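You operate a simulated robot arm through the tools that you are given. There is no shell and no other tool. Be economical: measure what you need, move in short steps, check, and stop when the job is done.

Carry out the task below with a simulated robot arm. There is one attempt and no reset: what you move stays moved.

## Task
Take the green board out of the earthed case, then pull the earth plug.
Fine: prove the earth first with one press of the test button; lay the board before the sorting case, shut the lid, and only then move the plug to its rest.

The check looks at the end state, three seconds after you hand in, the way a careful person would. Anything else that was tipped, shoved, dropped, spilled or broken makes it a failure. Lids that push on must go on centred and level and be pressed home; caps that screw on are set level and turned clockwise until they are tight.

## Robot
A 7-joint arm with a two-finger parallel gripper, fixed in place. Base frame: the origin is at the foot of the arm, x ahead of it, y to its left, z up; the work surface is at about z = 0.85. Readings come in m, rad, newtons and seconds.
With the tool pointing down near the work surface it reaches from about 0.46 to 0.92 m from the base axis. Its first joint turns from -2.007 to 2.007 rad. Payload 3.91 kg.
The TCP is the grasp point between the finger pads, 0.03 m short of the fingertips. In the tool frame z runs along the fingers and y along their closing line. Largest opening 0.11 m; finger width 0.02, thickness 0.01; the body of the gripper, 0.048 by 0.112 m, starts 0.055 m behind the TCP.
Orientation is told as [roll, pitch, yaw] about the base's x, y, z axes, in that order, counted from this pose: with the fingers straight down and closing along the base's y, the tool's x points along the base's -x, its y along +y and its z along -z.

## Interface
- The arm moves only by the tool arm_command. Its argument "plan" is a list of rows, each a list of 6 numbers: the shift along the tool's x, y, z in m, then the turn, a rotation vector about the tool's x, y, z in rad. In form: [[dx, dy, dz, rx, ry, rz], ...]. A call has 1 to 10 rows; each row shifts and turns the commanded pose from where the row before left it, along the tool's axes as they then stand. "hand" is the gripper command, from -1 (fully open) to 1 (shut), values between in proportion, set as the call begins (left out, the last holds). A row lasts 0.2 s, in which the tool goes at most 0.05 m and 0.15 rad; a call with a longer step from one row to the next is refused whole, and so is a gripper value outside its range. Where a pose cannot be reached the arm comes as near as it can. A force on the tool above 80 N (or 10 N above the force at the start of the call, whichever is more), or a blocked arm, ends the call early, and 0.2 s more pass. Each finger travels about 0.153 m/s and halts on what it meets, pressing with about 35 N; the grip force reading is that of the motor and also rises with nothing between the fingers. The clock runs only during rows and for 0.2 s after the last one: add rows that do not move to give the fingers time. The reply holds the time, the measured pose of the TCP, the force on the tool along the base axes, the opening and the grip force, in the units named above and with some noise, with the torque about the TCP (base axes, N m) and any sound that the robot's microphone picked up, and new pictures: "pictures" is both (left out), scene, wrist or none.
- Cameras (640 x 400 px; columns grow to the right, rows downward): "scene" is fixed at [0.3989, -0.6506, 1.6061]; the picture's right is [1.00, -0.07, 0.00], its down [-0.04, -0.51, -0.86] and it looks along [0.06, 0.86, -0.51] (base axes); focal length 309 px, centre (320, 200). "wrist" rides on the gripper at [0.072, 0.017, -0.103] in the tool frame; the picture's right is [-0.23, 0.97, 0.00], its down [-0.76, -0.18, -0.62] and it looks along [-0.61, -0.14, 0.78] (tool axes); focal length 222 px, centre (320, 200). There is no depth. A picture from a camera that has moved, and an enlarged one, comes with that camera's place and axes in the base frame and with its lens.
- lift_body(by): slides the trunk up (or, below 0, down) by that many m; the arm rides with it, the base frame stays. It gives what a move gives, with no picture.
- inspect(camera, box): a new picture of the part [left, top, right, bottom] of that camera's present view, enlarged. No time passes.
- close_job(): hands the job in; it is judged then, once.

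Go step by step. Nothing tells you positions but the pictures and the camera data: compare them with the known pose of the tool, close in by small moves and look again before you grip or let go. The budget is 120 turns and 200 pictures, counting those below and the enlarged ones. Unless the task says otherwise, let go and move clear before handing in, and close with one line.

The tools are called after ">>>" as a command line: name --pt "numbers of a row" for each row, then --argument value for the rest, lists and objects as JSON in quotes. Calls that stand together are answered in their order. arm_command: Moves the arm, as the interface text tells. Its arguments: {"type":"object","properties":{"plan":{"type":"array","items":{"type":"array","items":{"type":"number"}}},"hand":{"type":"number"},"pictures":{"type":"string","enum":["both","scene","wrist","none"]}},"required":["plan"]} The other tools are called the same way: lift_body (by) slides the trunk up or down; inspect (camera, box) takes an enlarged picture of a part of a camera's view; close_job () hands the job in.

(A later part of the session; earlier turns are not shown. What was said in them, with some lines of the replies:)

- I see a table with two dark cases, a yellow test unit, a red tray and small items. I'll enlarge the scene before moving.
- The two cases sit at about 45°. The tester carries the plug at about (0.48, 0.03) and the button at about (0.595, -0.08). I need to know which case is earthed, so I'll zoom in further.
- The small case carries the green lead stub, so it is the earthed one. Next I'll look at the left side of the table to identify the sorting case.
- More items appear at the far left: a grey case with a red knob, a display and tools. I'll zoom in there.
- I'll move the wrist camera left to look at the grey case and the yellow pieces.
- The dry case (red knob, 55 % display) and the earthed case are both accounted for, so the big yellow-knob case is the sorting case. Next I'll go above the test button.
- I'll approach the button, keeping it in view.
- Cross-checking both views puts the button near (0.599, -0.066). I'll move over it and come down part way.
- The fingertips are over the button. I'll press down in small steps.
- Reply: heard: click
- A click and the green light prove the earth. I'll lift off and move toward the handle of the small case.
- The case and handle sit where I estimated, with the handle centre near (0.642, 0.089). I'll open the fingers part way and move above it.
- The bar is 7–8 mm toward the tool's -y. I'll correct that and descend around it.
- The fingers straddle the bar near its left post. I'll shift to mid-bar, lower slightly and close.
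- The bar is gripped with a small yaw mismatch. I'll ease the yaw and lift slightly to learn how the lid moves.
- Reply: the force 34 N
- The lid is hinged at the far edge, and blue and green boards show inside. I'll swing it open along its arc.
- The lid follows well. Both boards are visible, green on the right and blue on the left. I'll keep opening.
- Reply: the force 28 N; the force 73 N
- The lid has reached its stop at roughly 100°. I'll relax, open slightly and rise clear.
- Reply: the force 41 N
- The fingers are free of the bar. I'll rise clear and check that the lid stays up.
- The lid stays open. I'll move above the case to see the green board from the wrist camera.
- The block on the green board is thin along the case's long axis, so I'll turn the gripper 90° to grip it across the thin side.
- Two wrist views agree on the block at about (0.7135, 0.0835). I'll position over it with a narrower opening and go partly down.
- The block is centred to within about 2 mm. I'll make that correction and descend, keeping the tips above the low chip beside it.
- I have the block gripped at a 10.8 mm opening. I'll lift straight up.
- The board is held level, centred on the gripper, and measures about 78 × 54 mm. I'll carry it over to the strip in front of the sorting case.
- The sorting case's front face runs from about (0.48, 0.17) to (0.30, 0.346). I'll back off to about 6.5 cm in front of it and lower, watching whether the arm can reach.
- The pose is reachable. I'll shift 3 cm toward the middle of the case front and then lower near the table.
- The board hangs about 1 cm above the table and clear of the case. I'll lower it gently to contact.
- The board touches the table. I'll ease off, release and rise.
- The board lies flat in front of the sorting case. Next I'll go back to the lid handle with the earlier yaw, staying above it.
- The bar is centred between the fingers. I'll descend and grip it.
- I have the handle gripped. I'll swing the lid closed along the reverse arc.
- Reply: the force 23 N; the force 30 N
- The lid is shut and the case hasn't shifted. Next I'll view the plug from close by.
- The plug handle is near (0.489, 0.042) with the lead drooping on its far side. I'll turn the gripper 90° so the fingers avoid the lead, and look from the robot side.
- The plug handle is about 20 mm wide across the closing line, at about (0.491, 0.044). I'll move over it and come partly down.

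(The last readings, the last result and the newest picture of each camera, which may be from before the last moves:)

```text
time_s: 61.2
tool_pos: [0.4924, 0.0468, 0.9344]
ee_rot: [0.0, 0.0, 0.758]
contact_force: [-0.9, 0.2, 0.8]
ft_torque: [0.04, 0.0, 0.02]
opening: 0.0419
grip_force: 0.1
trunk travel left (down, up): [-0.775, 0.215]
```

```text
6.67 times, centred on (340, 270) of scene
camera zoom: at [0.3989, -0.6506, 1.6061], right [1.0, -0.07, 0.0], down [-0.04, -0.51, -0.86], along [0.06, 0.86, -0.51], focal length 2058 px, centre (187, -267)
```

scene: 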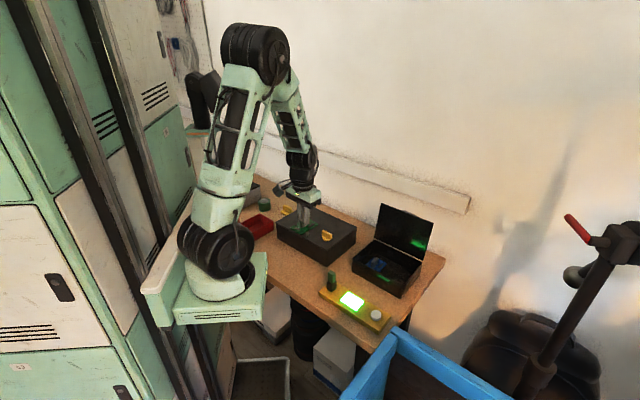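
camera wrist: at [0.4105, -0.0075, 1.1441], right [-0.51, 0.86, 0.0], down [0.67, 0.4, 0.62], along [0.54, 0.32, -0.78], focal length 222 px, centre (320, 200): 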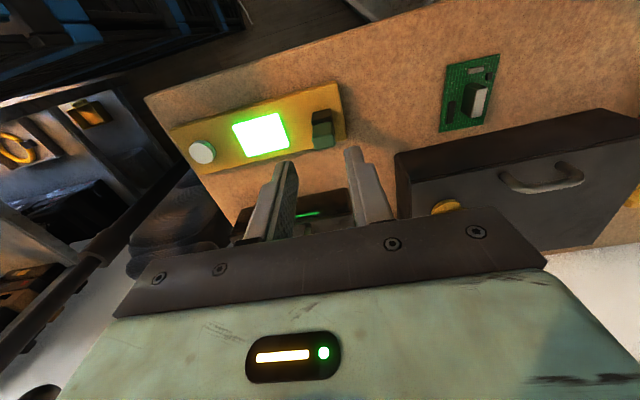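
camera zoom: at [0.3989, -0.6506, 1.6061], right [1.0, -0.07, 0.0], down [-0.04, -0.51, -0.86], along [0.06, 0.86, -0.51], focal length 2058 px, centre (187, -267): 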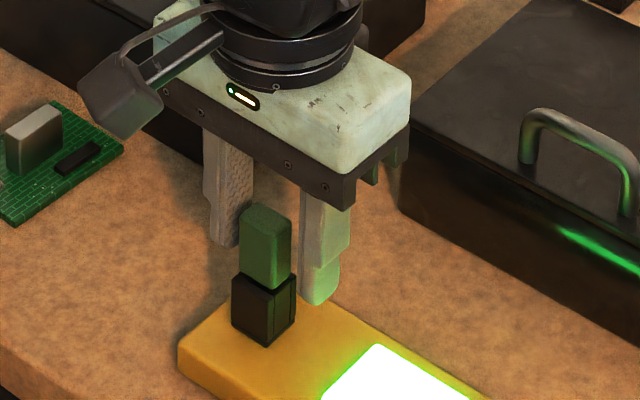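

The tips sit just above the socket rim and straddle the green handle. I'll close on it.

>>> arm_command --pt "0 0 0 0 0 0" --pt "0 0 0 0 0 0" --pictures "none" --hand 1

>>> inspect --camera "wrist" --box '[230, 50, 410, 200]'

>>> inspect --camera "scene" --box '[310, 240, 370, 300]'

```text
time_s: 61.8
tool_pos: [0.4934, 0.0469, 0.9341]
ee_rot: [-0.001, 0.001, 0.759]
contact_force: [0.9, -0.2, -2.0]
ft_torque: [0.01, 0.01, -0.01]
opening: 0.0209
grip_force: 35.2
trunk travel left (down, up): [-0.775, 0.215]
```

```text
2.67 times, centred on (320, 125) of wrist
camera zoom: at [0.4279, 0.0082, 1.0378], right [-0.51, 0.86, 0.0], down [0.68, 0.4, 0.62], along [0.54, 0.32, -0.78], focal length 592 px, centre (320, 400)
```

zoom: 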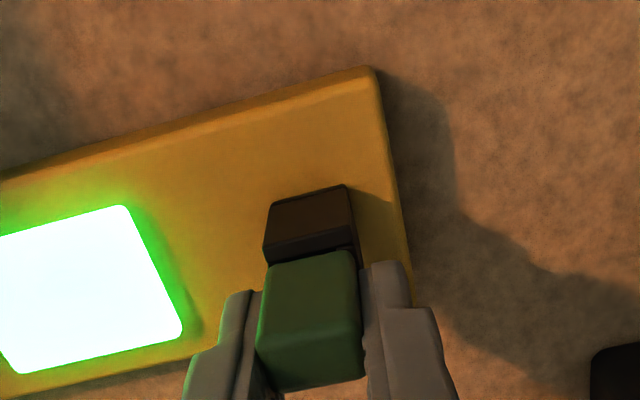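

```text
6.67 times, centred on (340, 270) of scene
camera zoom: at [0.3989, -0.6506, 1.6061], right [1.0, -0.07, 0.0], down [-0.04, -0.51, -0.86], along [0.06, 0.86, -0.51], focal length 2058 px, centre (187, -267)
```

zoom: 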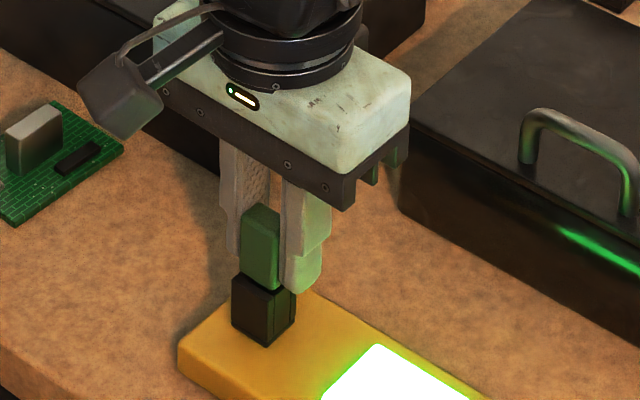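

I have the plug gripped at 21 mm. I'll pull it straight up.

>>> arm_command --pt "0 0 -0.004 0 0 0" --pt "0 0 -0.006 0 0 0" --pt "0 0 -0.01 0 0 0" --pt "0 0 -0.015 0 0 0" --pt "0 0 -0.02 0 0 0" --pt "0 0 -0.03 0 0 0" --pictures "both"

>>> inspect --camera "scene" --box '[300, 220, 380, 300]'

```text
time_s: 63.2
tool_pos: [0.4926, 0.0465, 1.0182]
ee_rot: [-0.002, 0.002, 0.758]
contact_force: [-0.6, 0.5, -0.5]
ft_torque: [0.01, 0.08, 0.0]
opening: 0.0209
grip_force: 35.2
trunk travel left (down, up): [-0.775, 0.215]
camera wrist: at [0.4284, 0.0078, 1.1216], right [-0.51, 0.86, 0.0], down [0.68, 0.4, 0.62], along [0.54, 0.31, -0.78], focal length 222 px, centre (320, 200)
```

scene: 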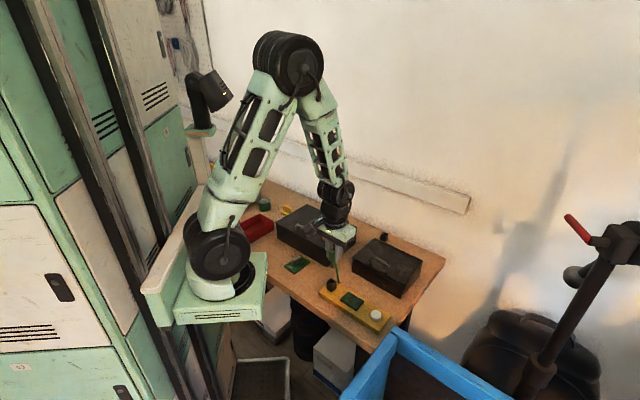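
wrist: 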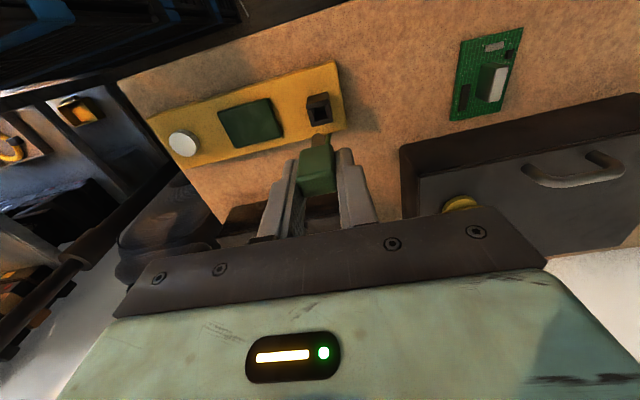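

```text
5.00 times, centred on (340, 260) of scene
camera zoom: at [0.3989, -0.6506, 1.6061], right [1.0, -0.07, 0.0], down [-0.04, -0.51, -0.86], along [0.06, 0.86, -0.51], focal length 1543 px, centre (220, -100)
```

zoom: 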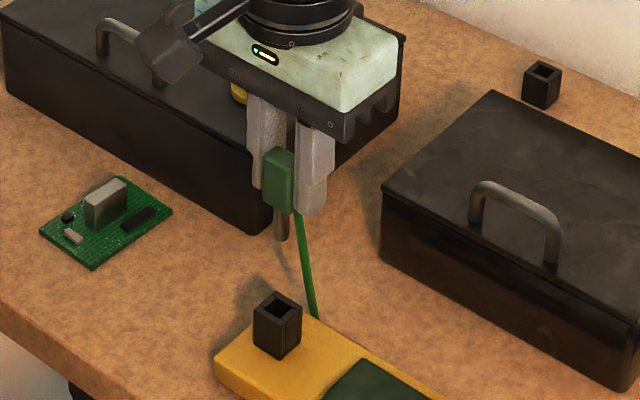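

The plug is out, and its pin and trailing lead are visible. I'll carry it high between the cases toward the rest socket at the back.

>>> arm_command --pt "0 0 -0.03 0 0 0" --pt "-0.04 0.0033 -0.01 0 0 0" --pt "-0.04 0.0033 0 0 0 0" --pt "-0.04 0.0033 0 0 0 0" --pt "-0.04 0.0033 0 0 0 0" --pt "-0.04 0.0033 0 0 0 0" --pt "-0.04 0.0033 0 0 0 0" --pt "-0.03 0.0025 0 0 0 0" --pictures "wrist"

>>> inspect --camera "wrist" --box '[230, 30, 410, 180]'

>>> inspect --camera "scene" --box '[340, 180, 440, 280]'

```text
time_s: 65.0
tool_pos: [0.6758, 0.2486, 1.0574]
ee_rot: [0.0, 0.0, 0.759]
contact_force: [-0.2, 0.2, 0.1]
ft_torque: [0.03, 0.01, -0.04]
opening: 0.0208
grip_force: 35.0
trunk travel left (down, up): [-0.775, 0.215]
camera wrist: at [0.6111, 0.2102, 1.1615], right [-0.51, 0.86, 0.0], down [0.68, 0.39, 0.62], along [0.54, 0.32, -0.78], focal length 222 px, centre (320, 200)
```

wrist: 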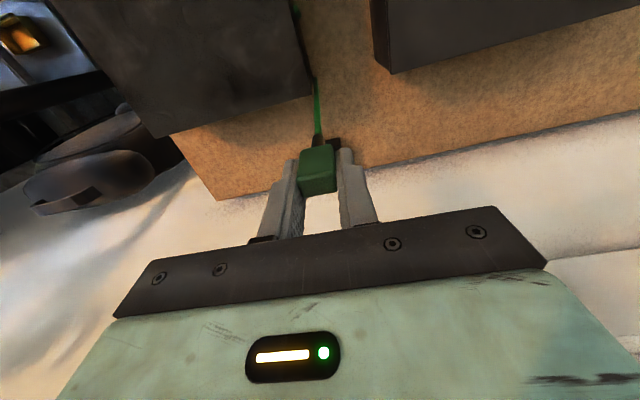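

```text
2.67 times, centred on (320, 105) of wrist
camera zoom: at [0.6111, 0.2102, 1.1615], right [-0.51, 0.86, 0.0], down [0.68, 0.39, 0.62], along [0.54, 0.32, -0.78], focal length 592 px, centre (320, 453)
```

zoom: 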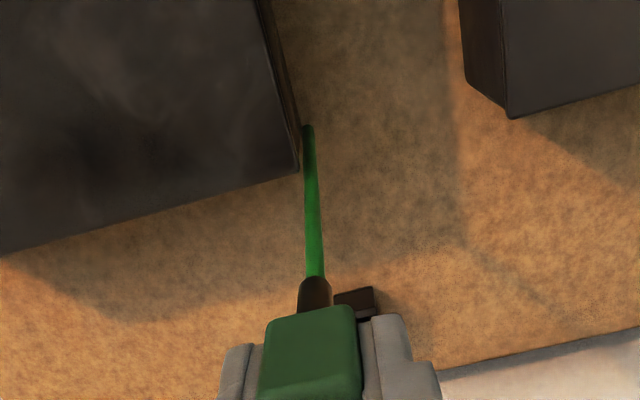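

```text
4.00 times, centred on (390, 230) of scene
camera zoom: at [0.3989, -0.6506, 1.6061], right [1.0, -0.07, 0.0], down [-0.04, -0.51, -0.86], along [0.06, 0.86, -0.51], focal length 1235 px, centre (40, 80)
```

zoom: 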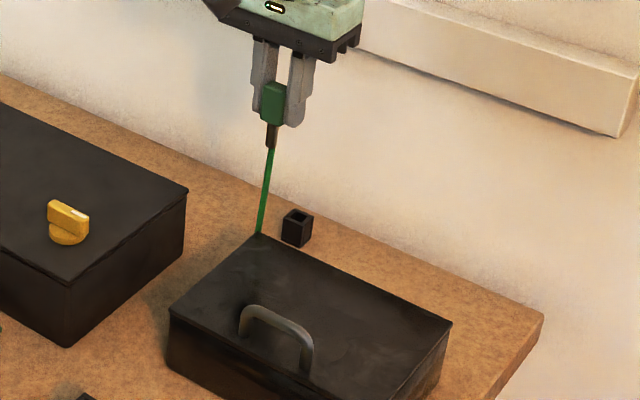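

The lead runs to the earthed case's side. The rest is partly hidden by the plug, so I'll back off to see it clearly.

>>> arm_command --pt "0.03 0.02 0 0 0 0" --pt "0.03 0.02 0 0 0 0" --pictures "none"

>>> inspect --camera "wrist" --box '[230, 60, 410, 210]'

```text
time_s: 65.6
tool_pos: [0.6034, 0.2346, 1.0564]
ee_rot: [0.001, 0.0, 0.759]
contact_force: [-0.1, -0.4, -0.2]
ft_torque: [-0.01, -0.01, -0.02]
opening: 0.0209
grip_force: 35.4
trunk travel left (down, up): [-0.775, 0.215]
```

```text
2.67 times, centred on (320, 135) of wrist
camera zoom: at [0.5378, 0.1969, 1.1596], right [-0.51, 0.86, 0.0], down [0.68, 0.4, 0.62], along [0.54, 0.32, -0.78], focal length 592 px, centre (320, 373)
```

zoom: 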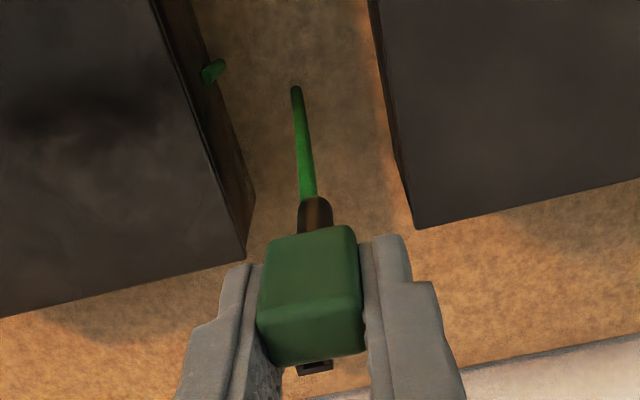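

>>> arm_command --pt "0 0 -0.03 0 0 0" --pt "-0.03 -0.025 0 0 0 0" --pt "-0.03 -0.025 0 0 0 0" --pt "-0.03 -0.025 0 0 0 0" --pt "-0.036 -0.022 0 0 0 0" --pictures "wrist"

>>> inspect --camera "wrist" --box '[290, 40, 470, 190]'

```text
time_s: 66.8
tool_pos: [0.7607, 0.252, 1.0871]
ee_rot: [0.0, 0.0, 0.758]
contact_force: [0.1, -0.4, 0.8]
ft_torque: [0.02, -0.03, -0.02]
opening: 0.021
grip_force: 35.1
trunk travel left (down, up): [-0.775, 0.215]
camera wrist: at [0.6954, 0.214, 1.1912], right [-0.51, 0.86, 0.0], down [0.67, 0.4, 0.62], along [0.54, 0.32, -0.78], focal length 222 px, centre (320, 200)
```

wrist: 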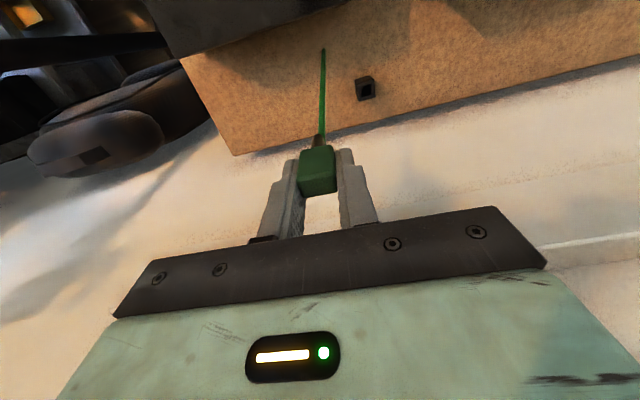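

```text
2.67 times, centred on (380, 115) of wrist
camera zoom: at [0.6954, 0.214, 1.1912], right [-0.51, 0.86, 0.0], down [0.67, 0.4, 0.62], along [0.54, 0.32, -0.78], focal length 592 px, centre (160, 427)
```

zoom: 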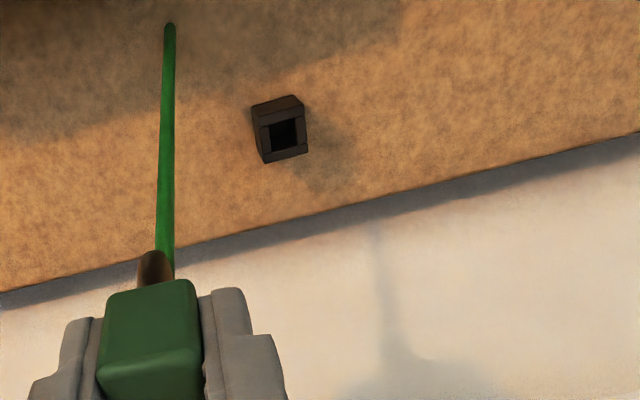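

The rest socket shows at about (0.725, 0.300). I'll move above it and stop at a similar relative height, to compare with how the tester socket looked.

>>> arm_command --pt "-0.002 0.02 0 0 0 0" --pt "-0.0025 0.02 0 0 0 0" --pt "-0.0025 0.0194 0.02 0 0 0" --pt "0 0 0.03 0 0 0" --pt "0 0 0.035 0 0 0" --pictures "wrist"

>>> inspect --camera "wrist" --box '[260, 70, 380, 170]'

>>> inspect --camera "scene" --box '[360, 190, 420, 250]'

```text
time_s: 68.0
tool_pos: [0.7265, 0.3005, 1.0031]
ee_rot: [0.0, 0.0, 0.761]
contact_force: [0.1, -0.3, 1.3]
ft_torque: [-0.03, -0.02, -0.01]
opening: 0.0207
grip_force: 34.8
trunk travel left (down, up): [-0.775, 0.215]
camera wrist: at [0.6617, 0.2626, 1.1058], right [-0.51, 0.86, 0.0], down [0.67, 0.4, 0.62], along [0.54, 0.31, -0.78], focal length 222 px, centre (320, 200)
```

wrist: 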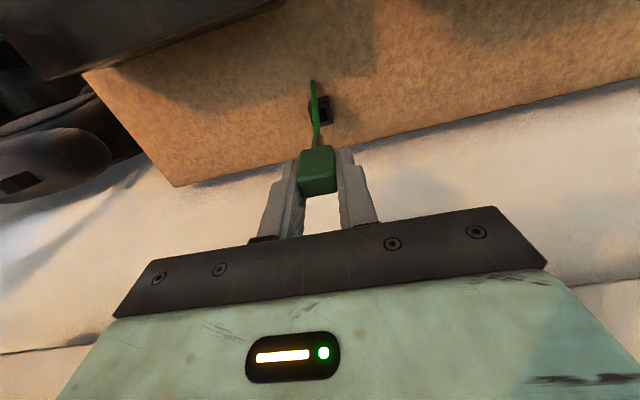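

```text
4.00 times, centred on (320, 120) of wrist
camera zoom: at [0.6617, 0.2626, 1.1058], right [-0.51, 0.86, 0.0], down [0.67, 0.4, 0.62], along [0.54, 0.31, -0.78], focal length 888 px, centre (320, 520)
```

zoom: 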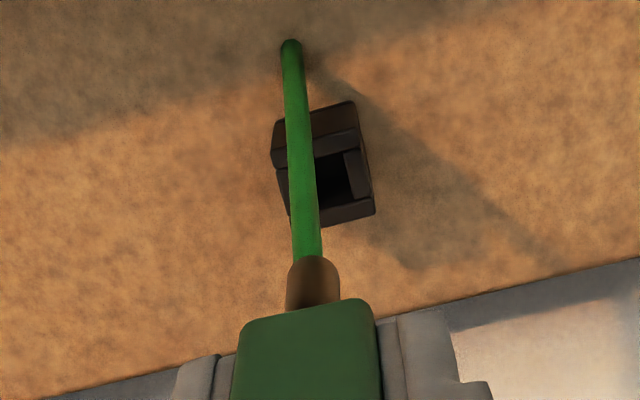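

```text
6.67 times, centred on (390, 220) of scene
camera zoom: at [0.3989, -0.6506, 1.6061], right [1.0, -0.07, 0.0], down [-0.04, -0.51, -0.86], along [0.06, 0.86, -0.51], focal length 2058 px, centre (-147, 67)
```

zoom: 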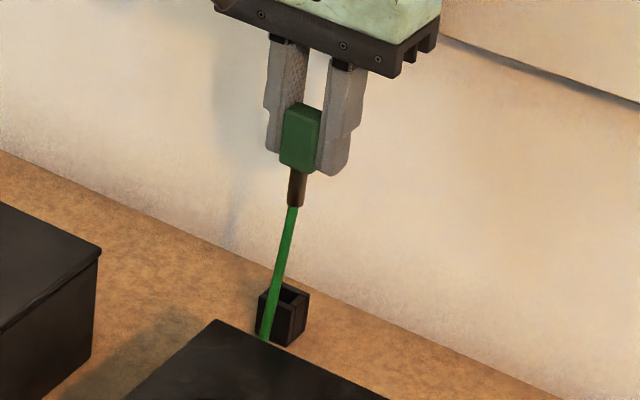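

Triangulating puts the rest top at z≈0.88, and the pin sits about 6 mm off the tool axis. I'll shift by -6 mm in tool x, descend part way and look again.

>>> arm_command --pt "-0.006 0.001 0.015 0 0 0" --pt "0 0 0.02 0 0 0" --pt "0 0 0.005 0 0 0" --pictures "none"

>>> inspect --camera "wrist" --box '[270, 80, 370, 160]'

>>> inspect --camera "scene" --box '[365, 200, 415, 250]'

```text
time_s: 68.8
tool_pos: [0.7305, 0.3042, 0.9615]
ee_rot: [-0.001, 0.0, 0.76]
contact_force: [0.4, -0.1, 0.2]
ft_torque: [0.0, -0.01, -0.02]
opening: 0.0208
grip_force: 34.9
trunk travel left (down, up): [-0.775, 0.215]
```

```text
5.00 times, centred on (320, 120) of wrist
camera zoom: at [0.6658, 0.2659, 1.0667], right [-0.51, 0.86, 0.0], down [0.68, 0.4, 0.62], along [0.54, 0.32, -0.78], focal length 1111 px, centre (320, 600)
```

zoom: 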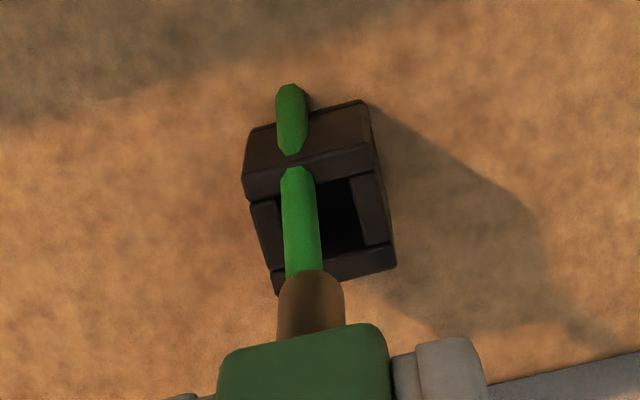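

```text
8.00 times, centred on (390, 225) of scene
camera zoom: at [0.3989, -0.6506, 1.6061], right [1.0, -0.07, 0.0], down [-0.04, -0.51, -0.86], along [0.06, 0.86, -0.51], focal length 2470 px, centre (-240, 0)
```

zoom: 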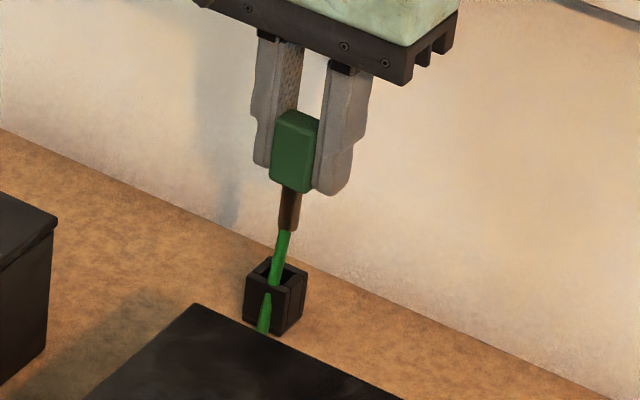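

The pin and hole are aligned to within 2 mm. I'll make the small lateral correction and descend to just above the hole.

>>> arm_command --pt "0.0003 0.002 0.008 0 0 0" --pt "0 0 0.008 0 0 0" --pt "0 0 0.004 0 0 0" --pictures "none"

>>> inspect --camera "wrist" --box '[270, 80, 370, 160]'

>>> inspect --camera "scene" --box '[370, 215, 405, 250]'

```text
time_s: 69.6
tool_pos: [0.7287, 0.308, 0.9443]
ee_rot: [-0.001, 0.0, 0.761]
contact_force: [-1.0, -0.2, -0.1]
ft_torque: [-0.01, -0.01, -0.02]
opening: 0.0208
grip_force: 34.8
trunk travel left (down, up): [-0.775, 0.215]
```

```text
5.00 times, centred on (320, 120) of wrist
camera zoom: at [0.6639, 0.2693, 1.0481], right [-0.51, 0.86, 0.0], down [0.68, 0.4, 0.62], along [0.54, 0.32, -0.78], focal length 1111 px, centre (320, 600)
```

zoom: 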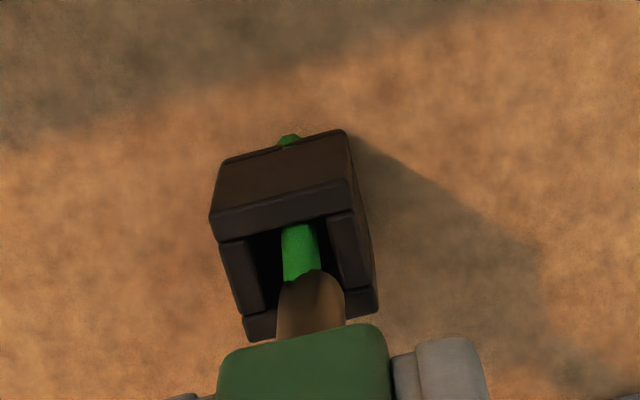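

```text
11.43 times, centred on (388, 232) of scene
camera zoom: at [0.3989, -0.6506, 1.6061], right [1.0, -0.07, 0.0], down [-0.04, -0.51, -0.86], along [0.06, 0.86, -0.51], focal length 3528 px, centre (-451, -171)
```

zoom: 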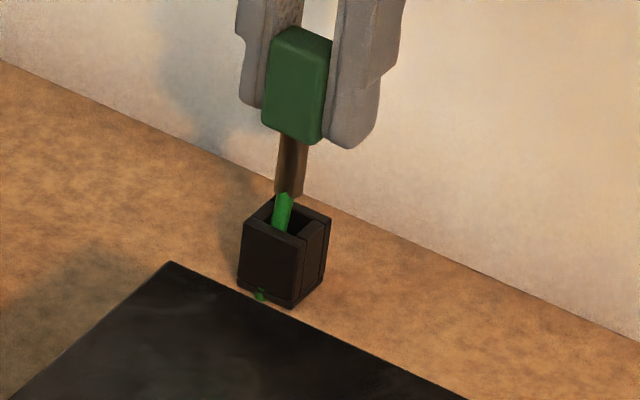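

The move overshot about 2 mm in tool y, so I'll correct that and look again just above the rim.

>>> arm_command --pt "0 -0.002 0 0 0 0" --pt "0 0 0.004 0 0 0" --pt "0 0 0 0 0 0" --pictures "none"

>>> inspect --camera "wrist" --box '[280, 100, 360, 160]'

>>> inspect --camera "scene" --box '[370, 215, 405, 250]'

```text
time_s: 70.4
tool_pos: [0.7299, 0.305, 0.9408]
ee_rot: [-0.002, 0.0, 0.759]
contact_force: [-0.2, 0.6, -1.1]
ft_torque: [0.01, -0.01, -0.01]
opening: 0.021
grip_force: 34.5
trunk travel left (down, up): [-0.775, 0.215]
```

```text
6.67 times, centred on (320, 130) of wrist
camera zoom: at [0.6651, 0.2672, 1.0438], right [-0.51, 0.86, 0.0], down [0.68, 0.4, 0.62], along [0.54, 0.32, -0.78], focal length 1481 px, centre (320, 667)
```

zoom: 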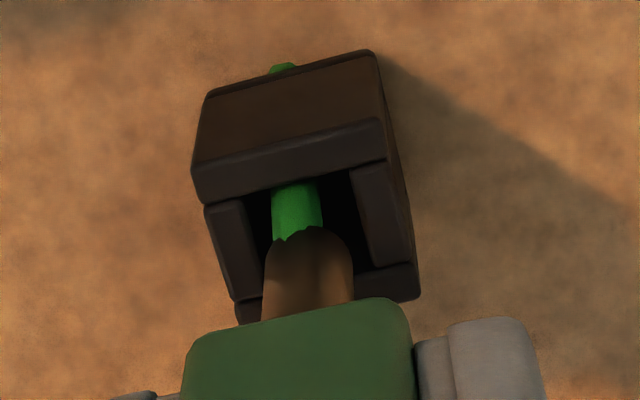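

```text
11.43 times, centred on (388, 232) of scene
camera zoom: at [0.3989, -0.6506, 1.6061], right [1.0, -0.07, 0.0], down [-0.04, -0.51, -0.86], along [0.06, 0.86, -0.51], focal length 3528 px, centre (-451, -171)
```

zoom: 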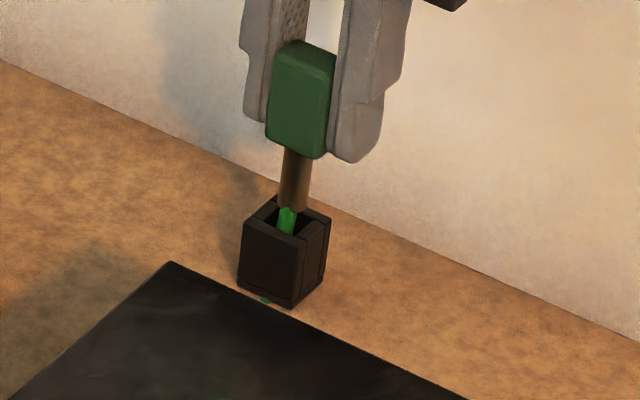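

Laterally it's aligned, with about 1 mm to correct in tool x. I'll do that and enter slowly while watching the force.

>>> arm_command --pt "0.001 0 0.003 0 0 0" --pt "0 0 0.003 0 0 0" --pt "0 0 0.003 0 0 0" --pictures "none"

>>> inspect --camera "wrist" --box '[280, 100, 360, 160]'

>>> inspect --camera "scene" --box '[370, 215, 405, 250]'

```text
time_s: 71.2
tool_pos: [0.728, 0.3022, 0.9322]
ee_rot: [0.0, 0.001, 0.76]
contact_force: [-0.8, 0.1, 0.1]
ft_torque: [0.04, 0.01, 0.03]
opening: 0.0207
grip_force: 34.8
trunk travel left (down, up): [-0.775, 0.215]
```

```text
6.67 times, centred on (320, 130) of wrist
camera zoom: at [0.6636, 0.2651, 1.0348], right [-0.51, 0.86, 0.0], down [0.68, 0.4, 0.62], along [0.54, 0.32, -0.78], focal length 1481 px, centre (320, 667)
```

zoom: 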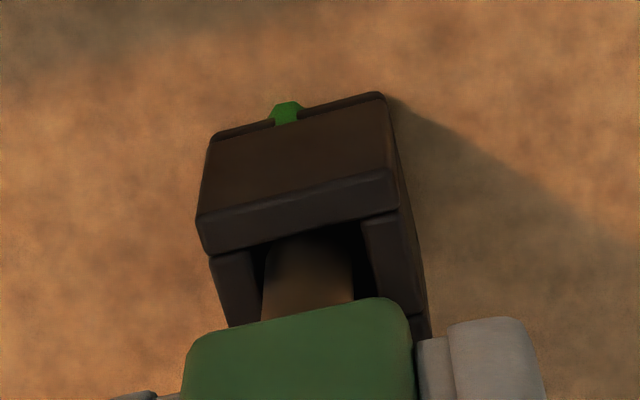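

```text
11.43 times, centred on (388, 232) of scene
camera zoom: at [0.3989, -0.6506, 1.6061], right [1.0, -0.07, 0.0], down [-0.04, -0.51, -0.86], along [0.06, 0.86, -0.51], focal length 3528 px, centre (-451, -171)
```

zoom: 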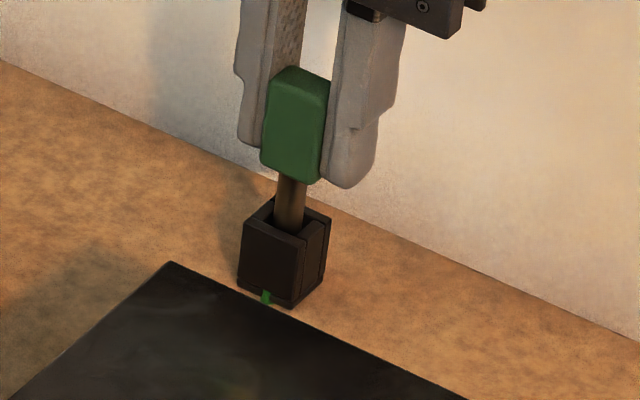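

The pin is entering the hole with no contact force. I'll keep lowering until it's seated.

>>> arm_command --pt "0 0 0.004 0 0 0" --pt "0 0 0.004 0 0 0" --pt "0 0 0.003 0 0 0" --pictures "none"

>>> inspect --camera "scene" --box '[370, 215, 405, 250]'

```text
time_s: 72.0
tool_pos: [0.7278, 0.3041, 0.9203]
ee_rot: [0.001, -0.001, 0.758]
contact_force: [0.2, -1.1, -0.2]
ft_torque: [-0.04, 0.04, 0.0]
opening: 0.021
grip_force: 34.9
trunk travel left (down, up): [-0.775, 0.215]
```

```text
11.43 times, centred on (388, 232) of scene
camera zoom: at [0.3989, -0.6506, 1.6061], right [1.0, -0.07, 0.0], down [-0.04, -0.51, -0.86], along [0.06, 0.86, -0.51], focal length 3528 px, centre (-451, -171)
```

zoom: 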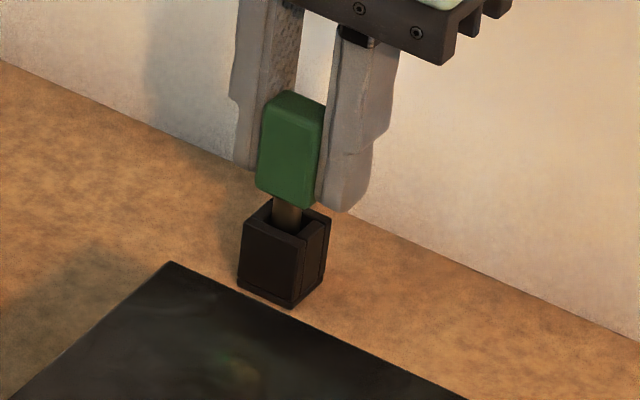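

>>> arm_command --pt "0 0 0.003 0 0 0" --pt "0 0 0.003 0 0 0" --pt "0 0 0.002 0 0 0" --pictures "none"

>>> inspect --camera "scene" --box '[370, 215, 405, 250]'

```text
time_s: 72.8
tool_pos: [0.7285, 0.3033, 0.9125]
ee_rot: [-0.001, 0.001, 0.759]
contact_force: [0.1, 0.2, -0.6]
ft_torque: [0.0, -0.01, 0.02]
opening: 0.0211
grip_force: 34.7
trunk travel left (down, up): [-0.775, 0.215]
```

```text
11.43 times, centred on (388, 232) of scene
camera zoom: at [0.3989, -0.6506, 1.6061], right [1.0, -0.07, 0.0], down [-0.04, -0.51, -0.86], along [0.06, 0.86, -0.51], focal length 3528 px, centre (-451, -171)
```

zoom: 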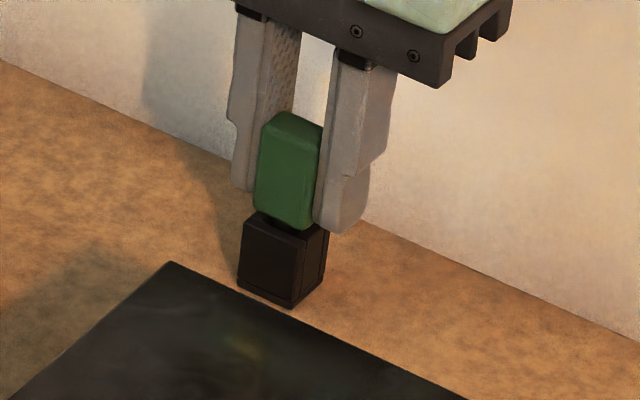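

>>> arm_command --pt "0 0 0.0015 0 0 0" --pt "0 0 0.0015 0 0 0" --pt "0 0 0 0 0 0" --pictures "none"

>>> inspect --camera "scene" --box '[370, 215, 405, 250]'

```text
time_s: 73.6
tool_pos: [0.7281, 0.3032, 0.9102]
ee_rot: [0.0, -0.002, 0.76]
contact_force: [-1.0, -1.5, 9.8]
ft_torque: [-0.09, 0.1, -0.03]
opening: 0.0209
grip_force: 34.7
trunk travel left (down, up): [-0.775, 0.215]
```

```text
11.43 times, centred on (388, 232) of scene
camera zoom: at [0.3989, -0.6506, 1.6061], right [1.0, -0.07, 0.0], down [-0.04, -0.51, -0.86], along [0.06, 0.86, -0.51], focal length 3528 px, centre (-451, -171)
```

zoom: 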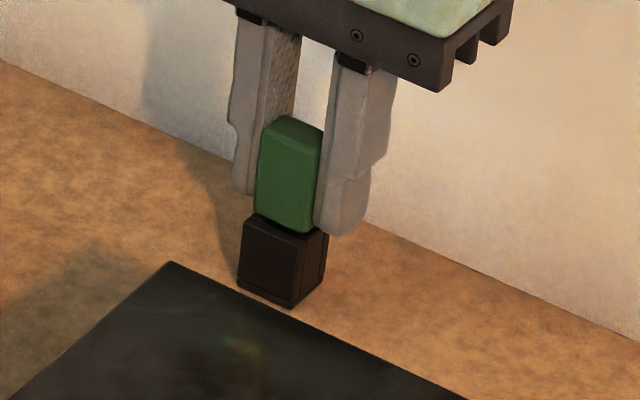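

It's seated with light contact. I'll release, rise straight up and check everything.

>>> arm_command --pt "0 0 0 0 0 0" --pt "0 0 0 0 0 0" --pictures "none" --hand 0.3

>>> arm_command --pt "0 0 -0.01 0 0 0" --pt "0 0 -0.03 0 0 0" --pt "0 0 -0.04 0 0 0" --pt "0 0 -0.04 0 0 0" --pt "0.03 0.02 -0.03 0 0 0" --pt "0.03 0.02 -0.03 0 0 0" --pt "0.03 0.02 0 0 0 0" --pictures "both"

>>> inspect --camera "scene" --box '[260, 190, 450, 330]'

>>> inspect --camera "scene" --box '[350, 215, 430, 305]'

```text
time_s: 74.2
tool_pos: [0.7288, 0.3032, 0.9098]
ee_rot: [0.0, 0.0, 0.758]
contact_force: [0.3, 0.9, 0.3]
ft_torque: [0.0, 0.0, -0.03]
opening: 0.0388
grip_force: 0.1
trunk travel left (down, up): [-0.775, 0.215]
```

```text
time_s: 75.8
tool_pos: [0.6174, 0.2872, 1.0886]
ee_rot: [0.001, -0.001, 0.76]
contact_force: [0.8, 0.2, -0.8]
ft_torque: [-0.03, 0.04, 0.01]
opening: 0.0387
grip_force: 0.1
trunk travel left (down, up): [-0.775, 0.215]
camera wrist: at [0.5531, 0.2494, 1.192], right [-0.51, 0.86, 0.0], down [0.67, 0.4, 0.62], along [0.54, 0.32, -0.78], focal length 222 px, centre (320, 200)
```

scene: 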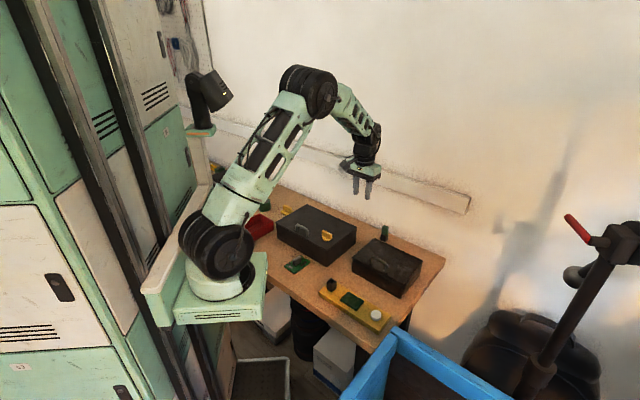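
wrist: 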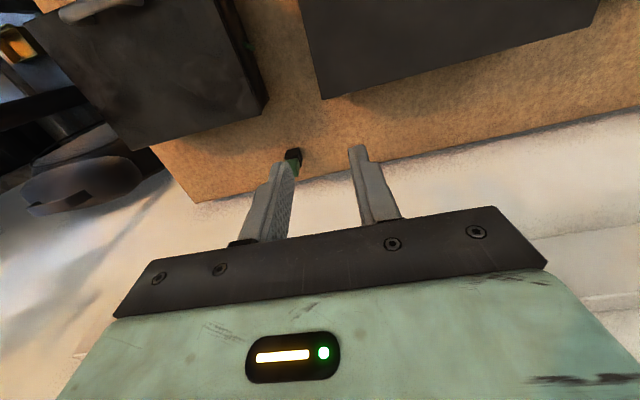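

```text
2.86 times, centred on (355, 260) of scene
camera zoom: at [0.3989, -0.6506, 1.6061], right [1.0, -0.07, 0.0], down [-0.04, -0.51, -0.86], along [0.06, 0.86, -0.51], focal length 882 px, centre (220, 29)
```

zoom: 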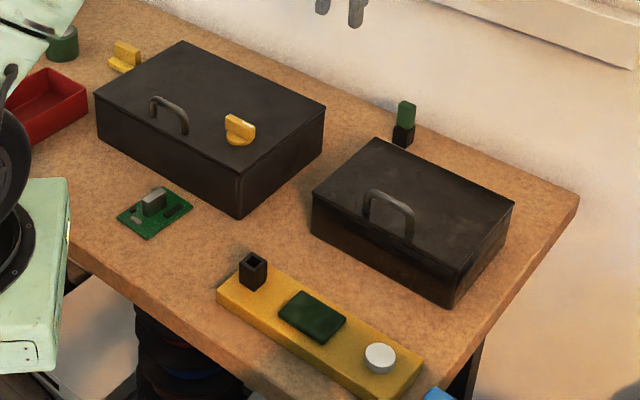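

```text
4.44 times, centred on (390, 260) of scene
camera zoom: at [0.3989, -0.6506, 1.6061], right [1.0, -0.07, 0.0], down [-0.04, -0.51, -0.86], along [0.06, 0.86, -0.51], focal length 1372 px, centre (9, -67)
```

zoom: 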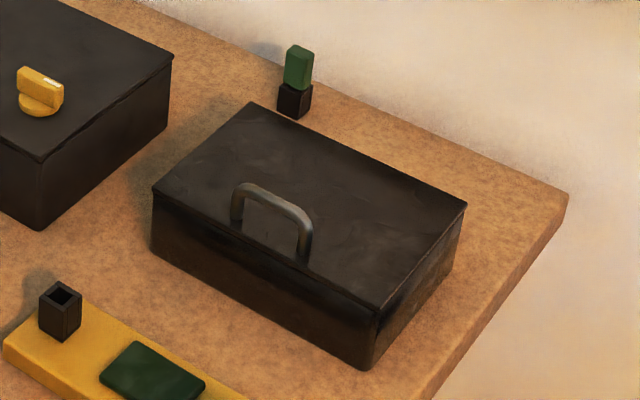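

Everything looks right: the earth was proved with one press, the green board lies before the sorting case, the lid is shut, and the plug is upright in its rest. I'm handing in.

>>> close_job

```text
The job is handed in.
```

I finished and handed in the job: one test press lit the green light, the green board now lies in front of the sorting case, the earthed case's lid is shut, and the earth plug was moved to its rest last. Nothing was labelled, so I took the big yellow-knob case to be the sorting case.
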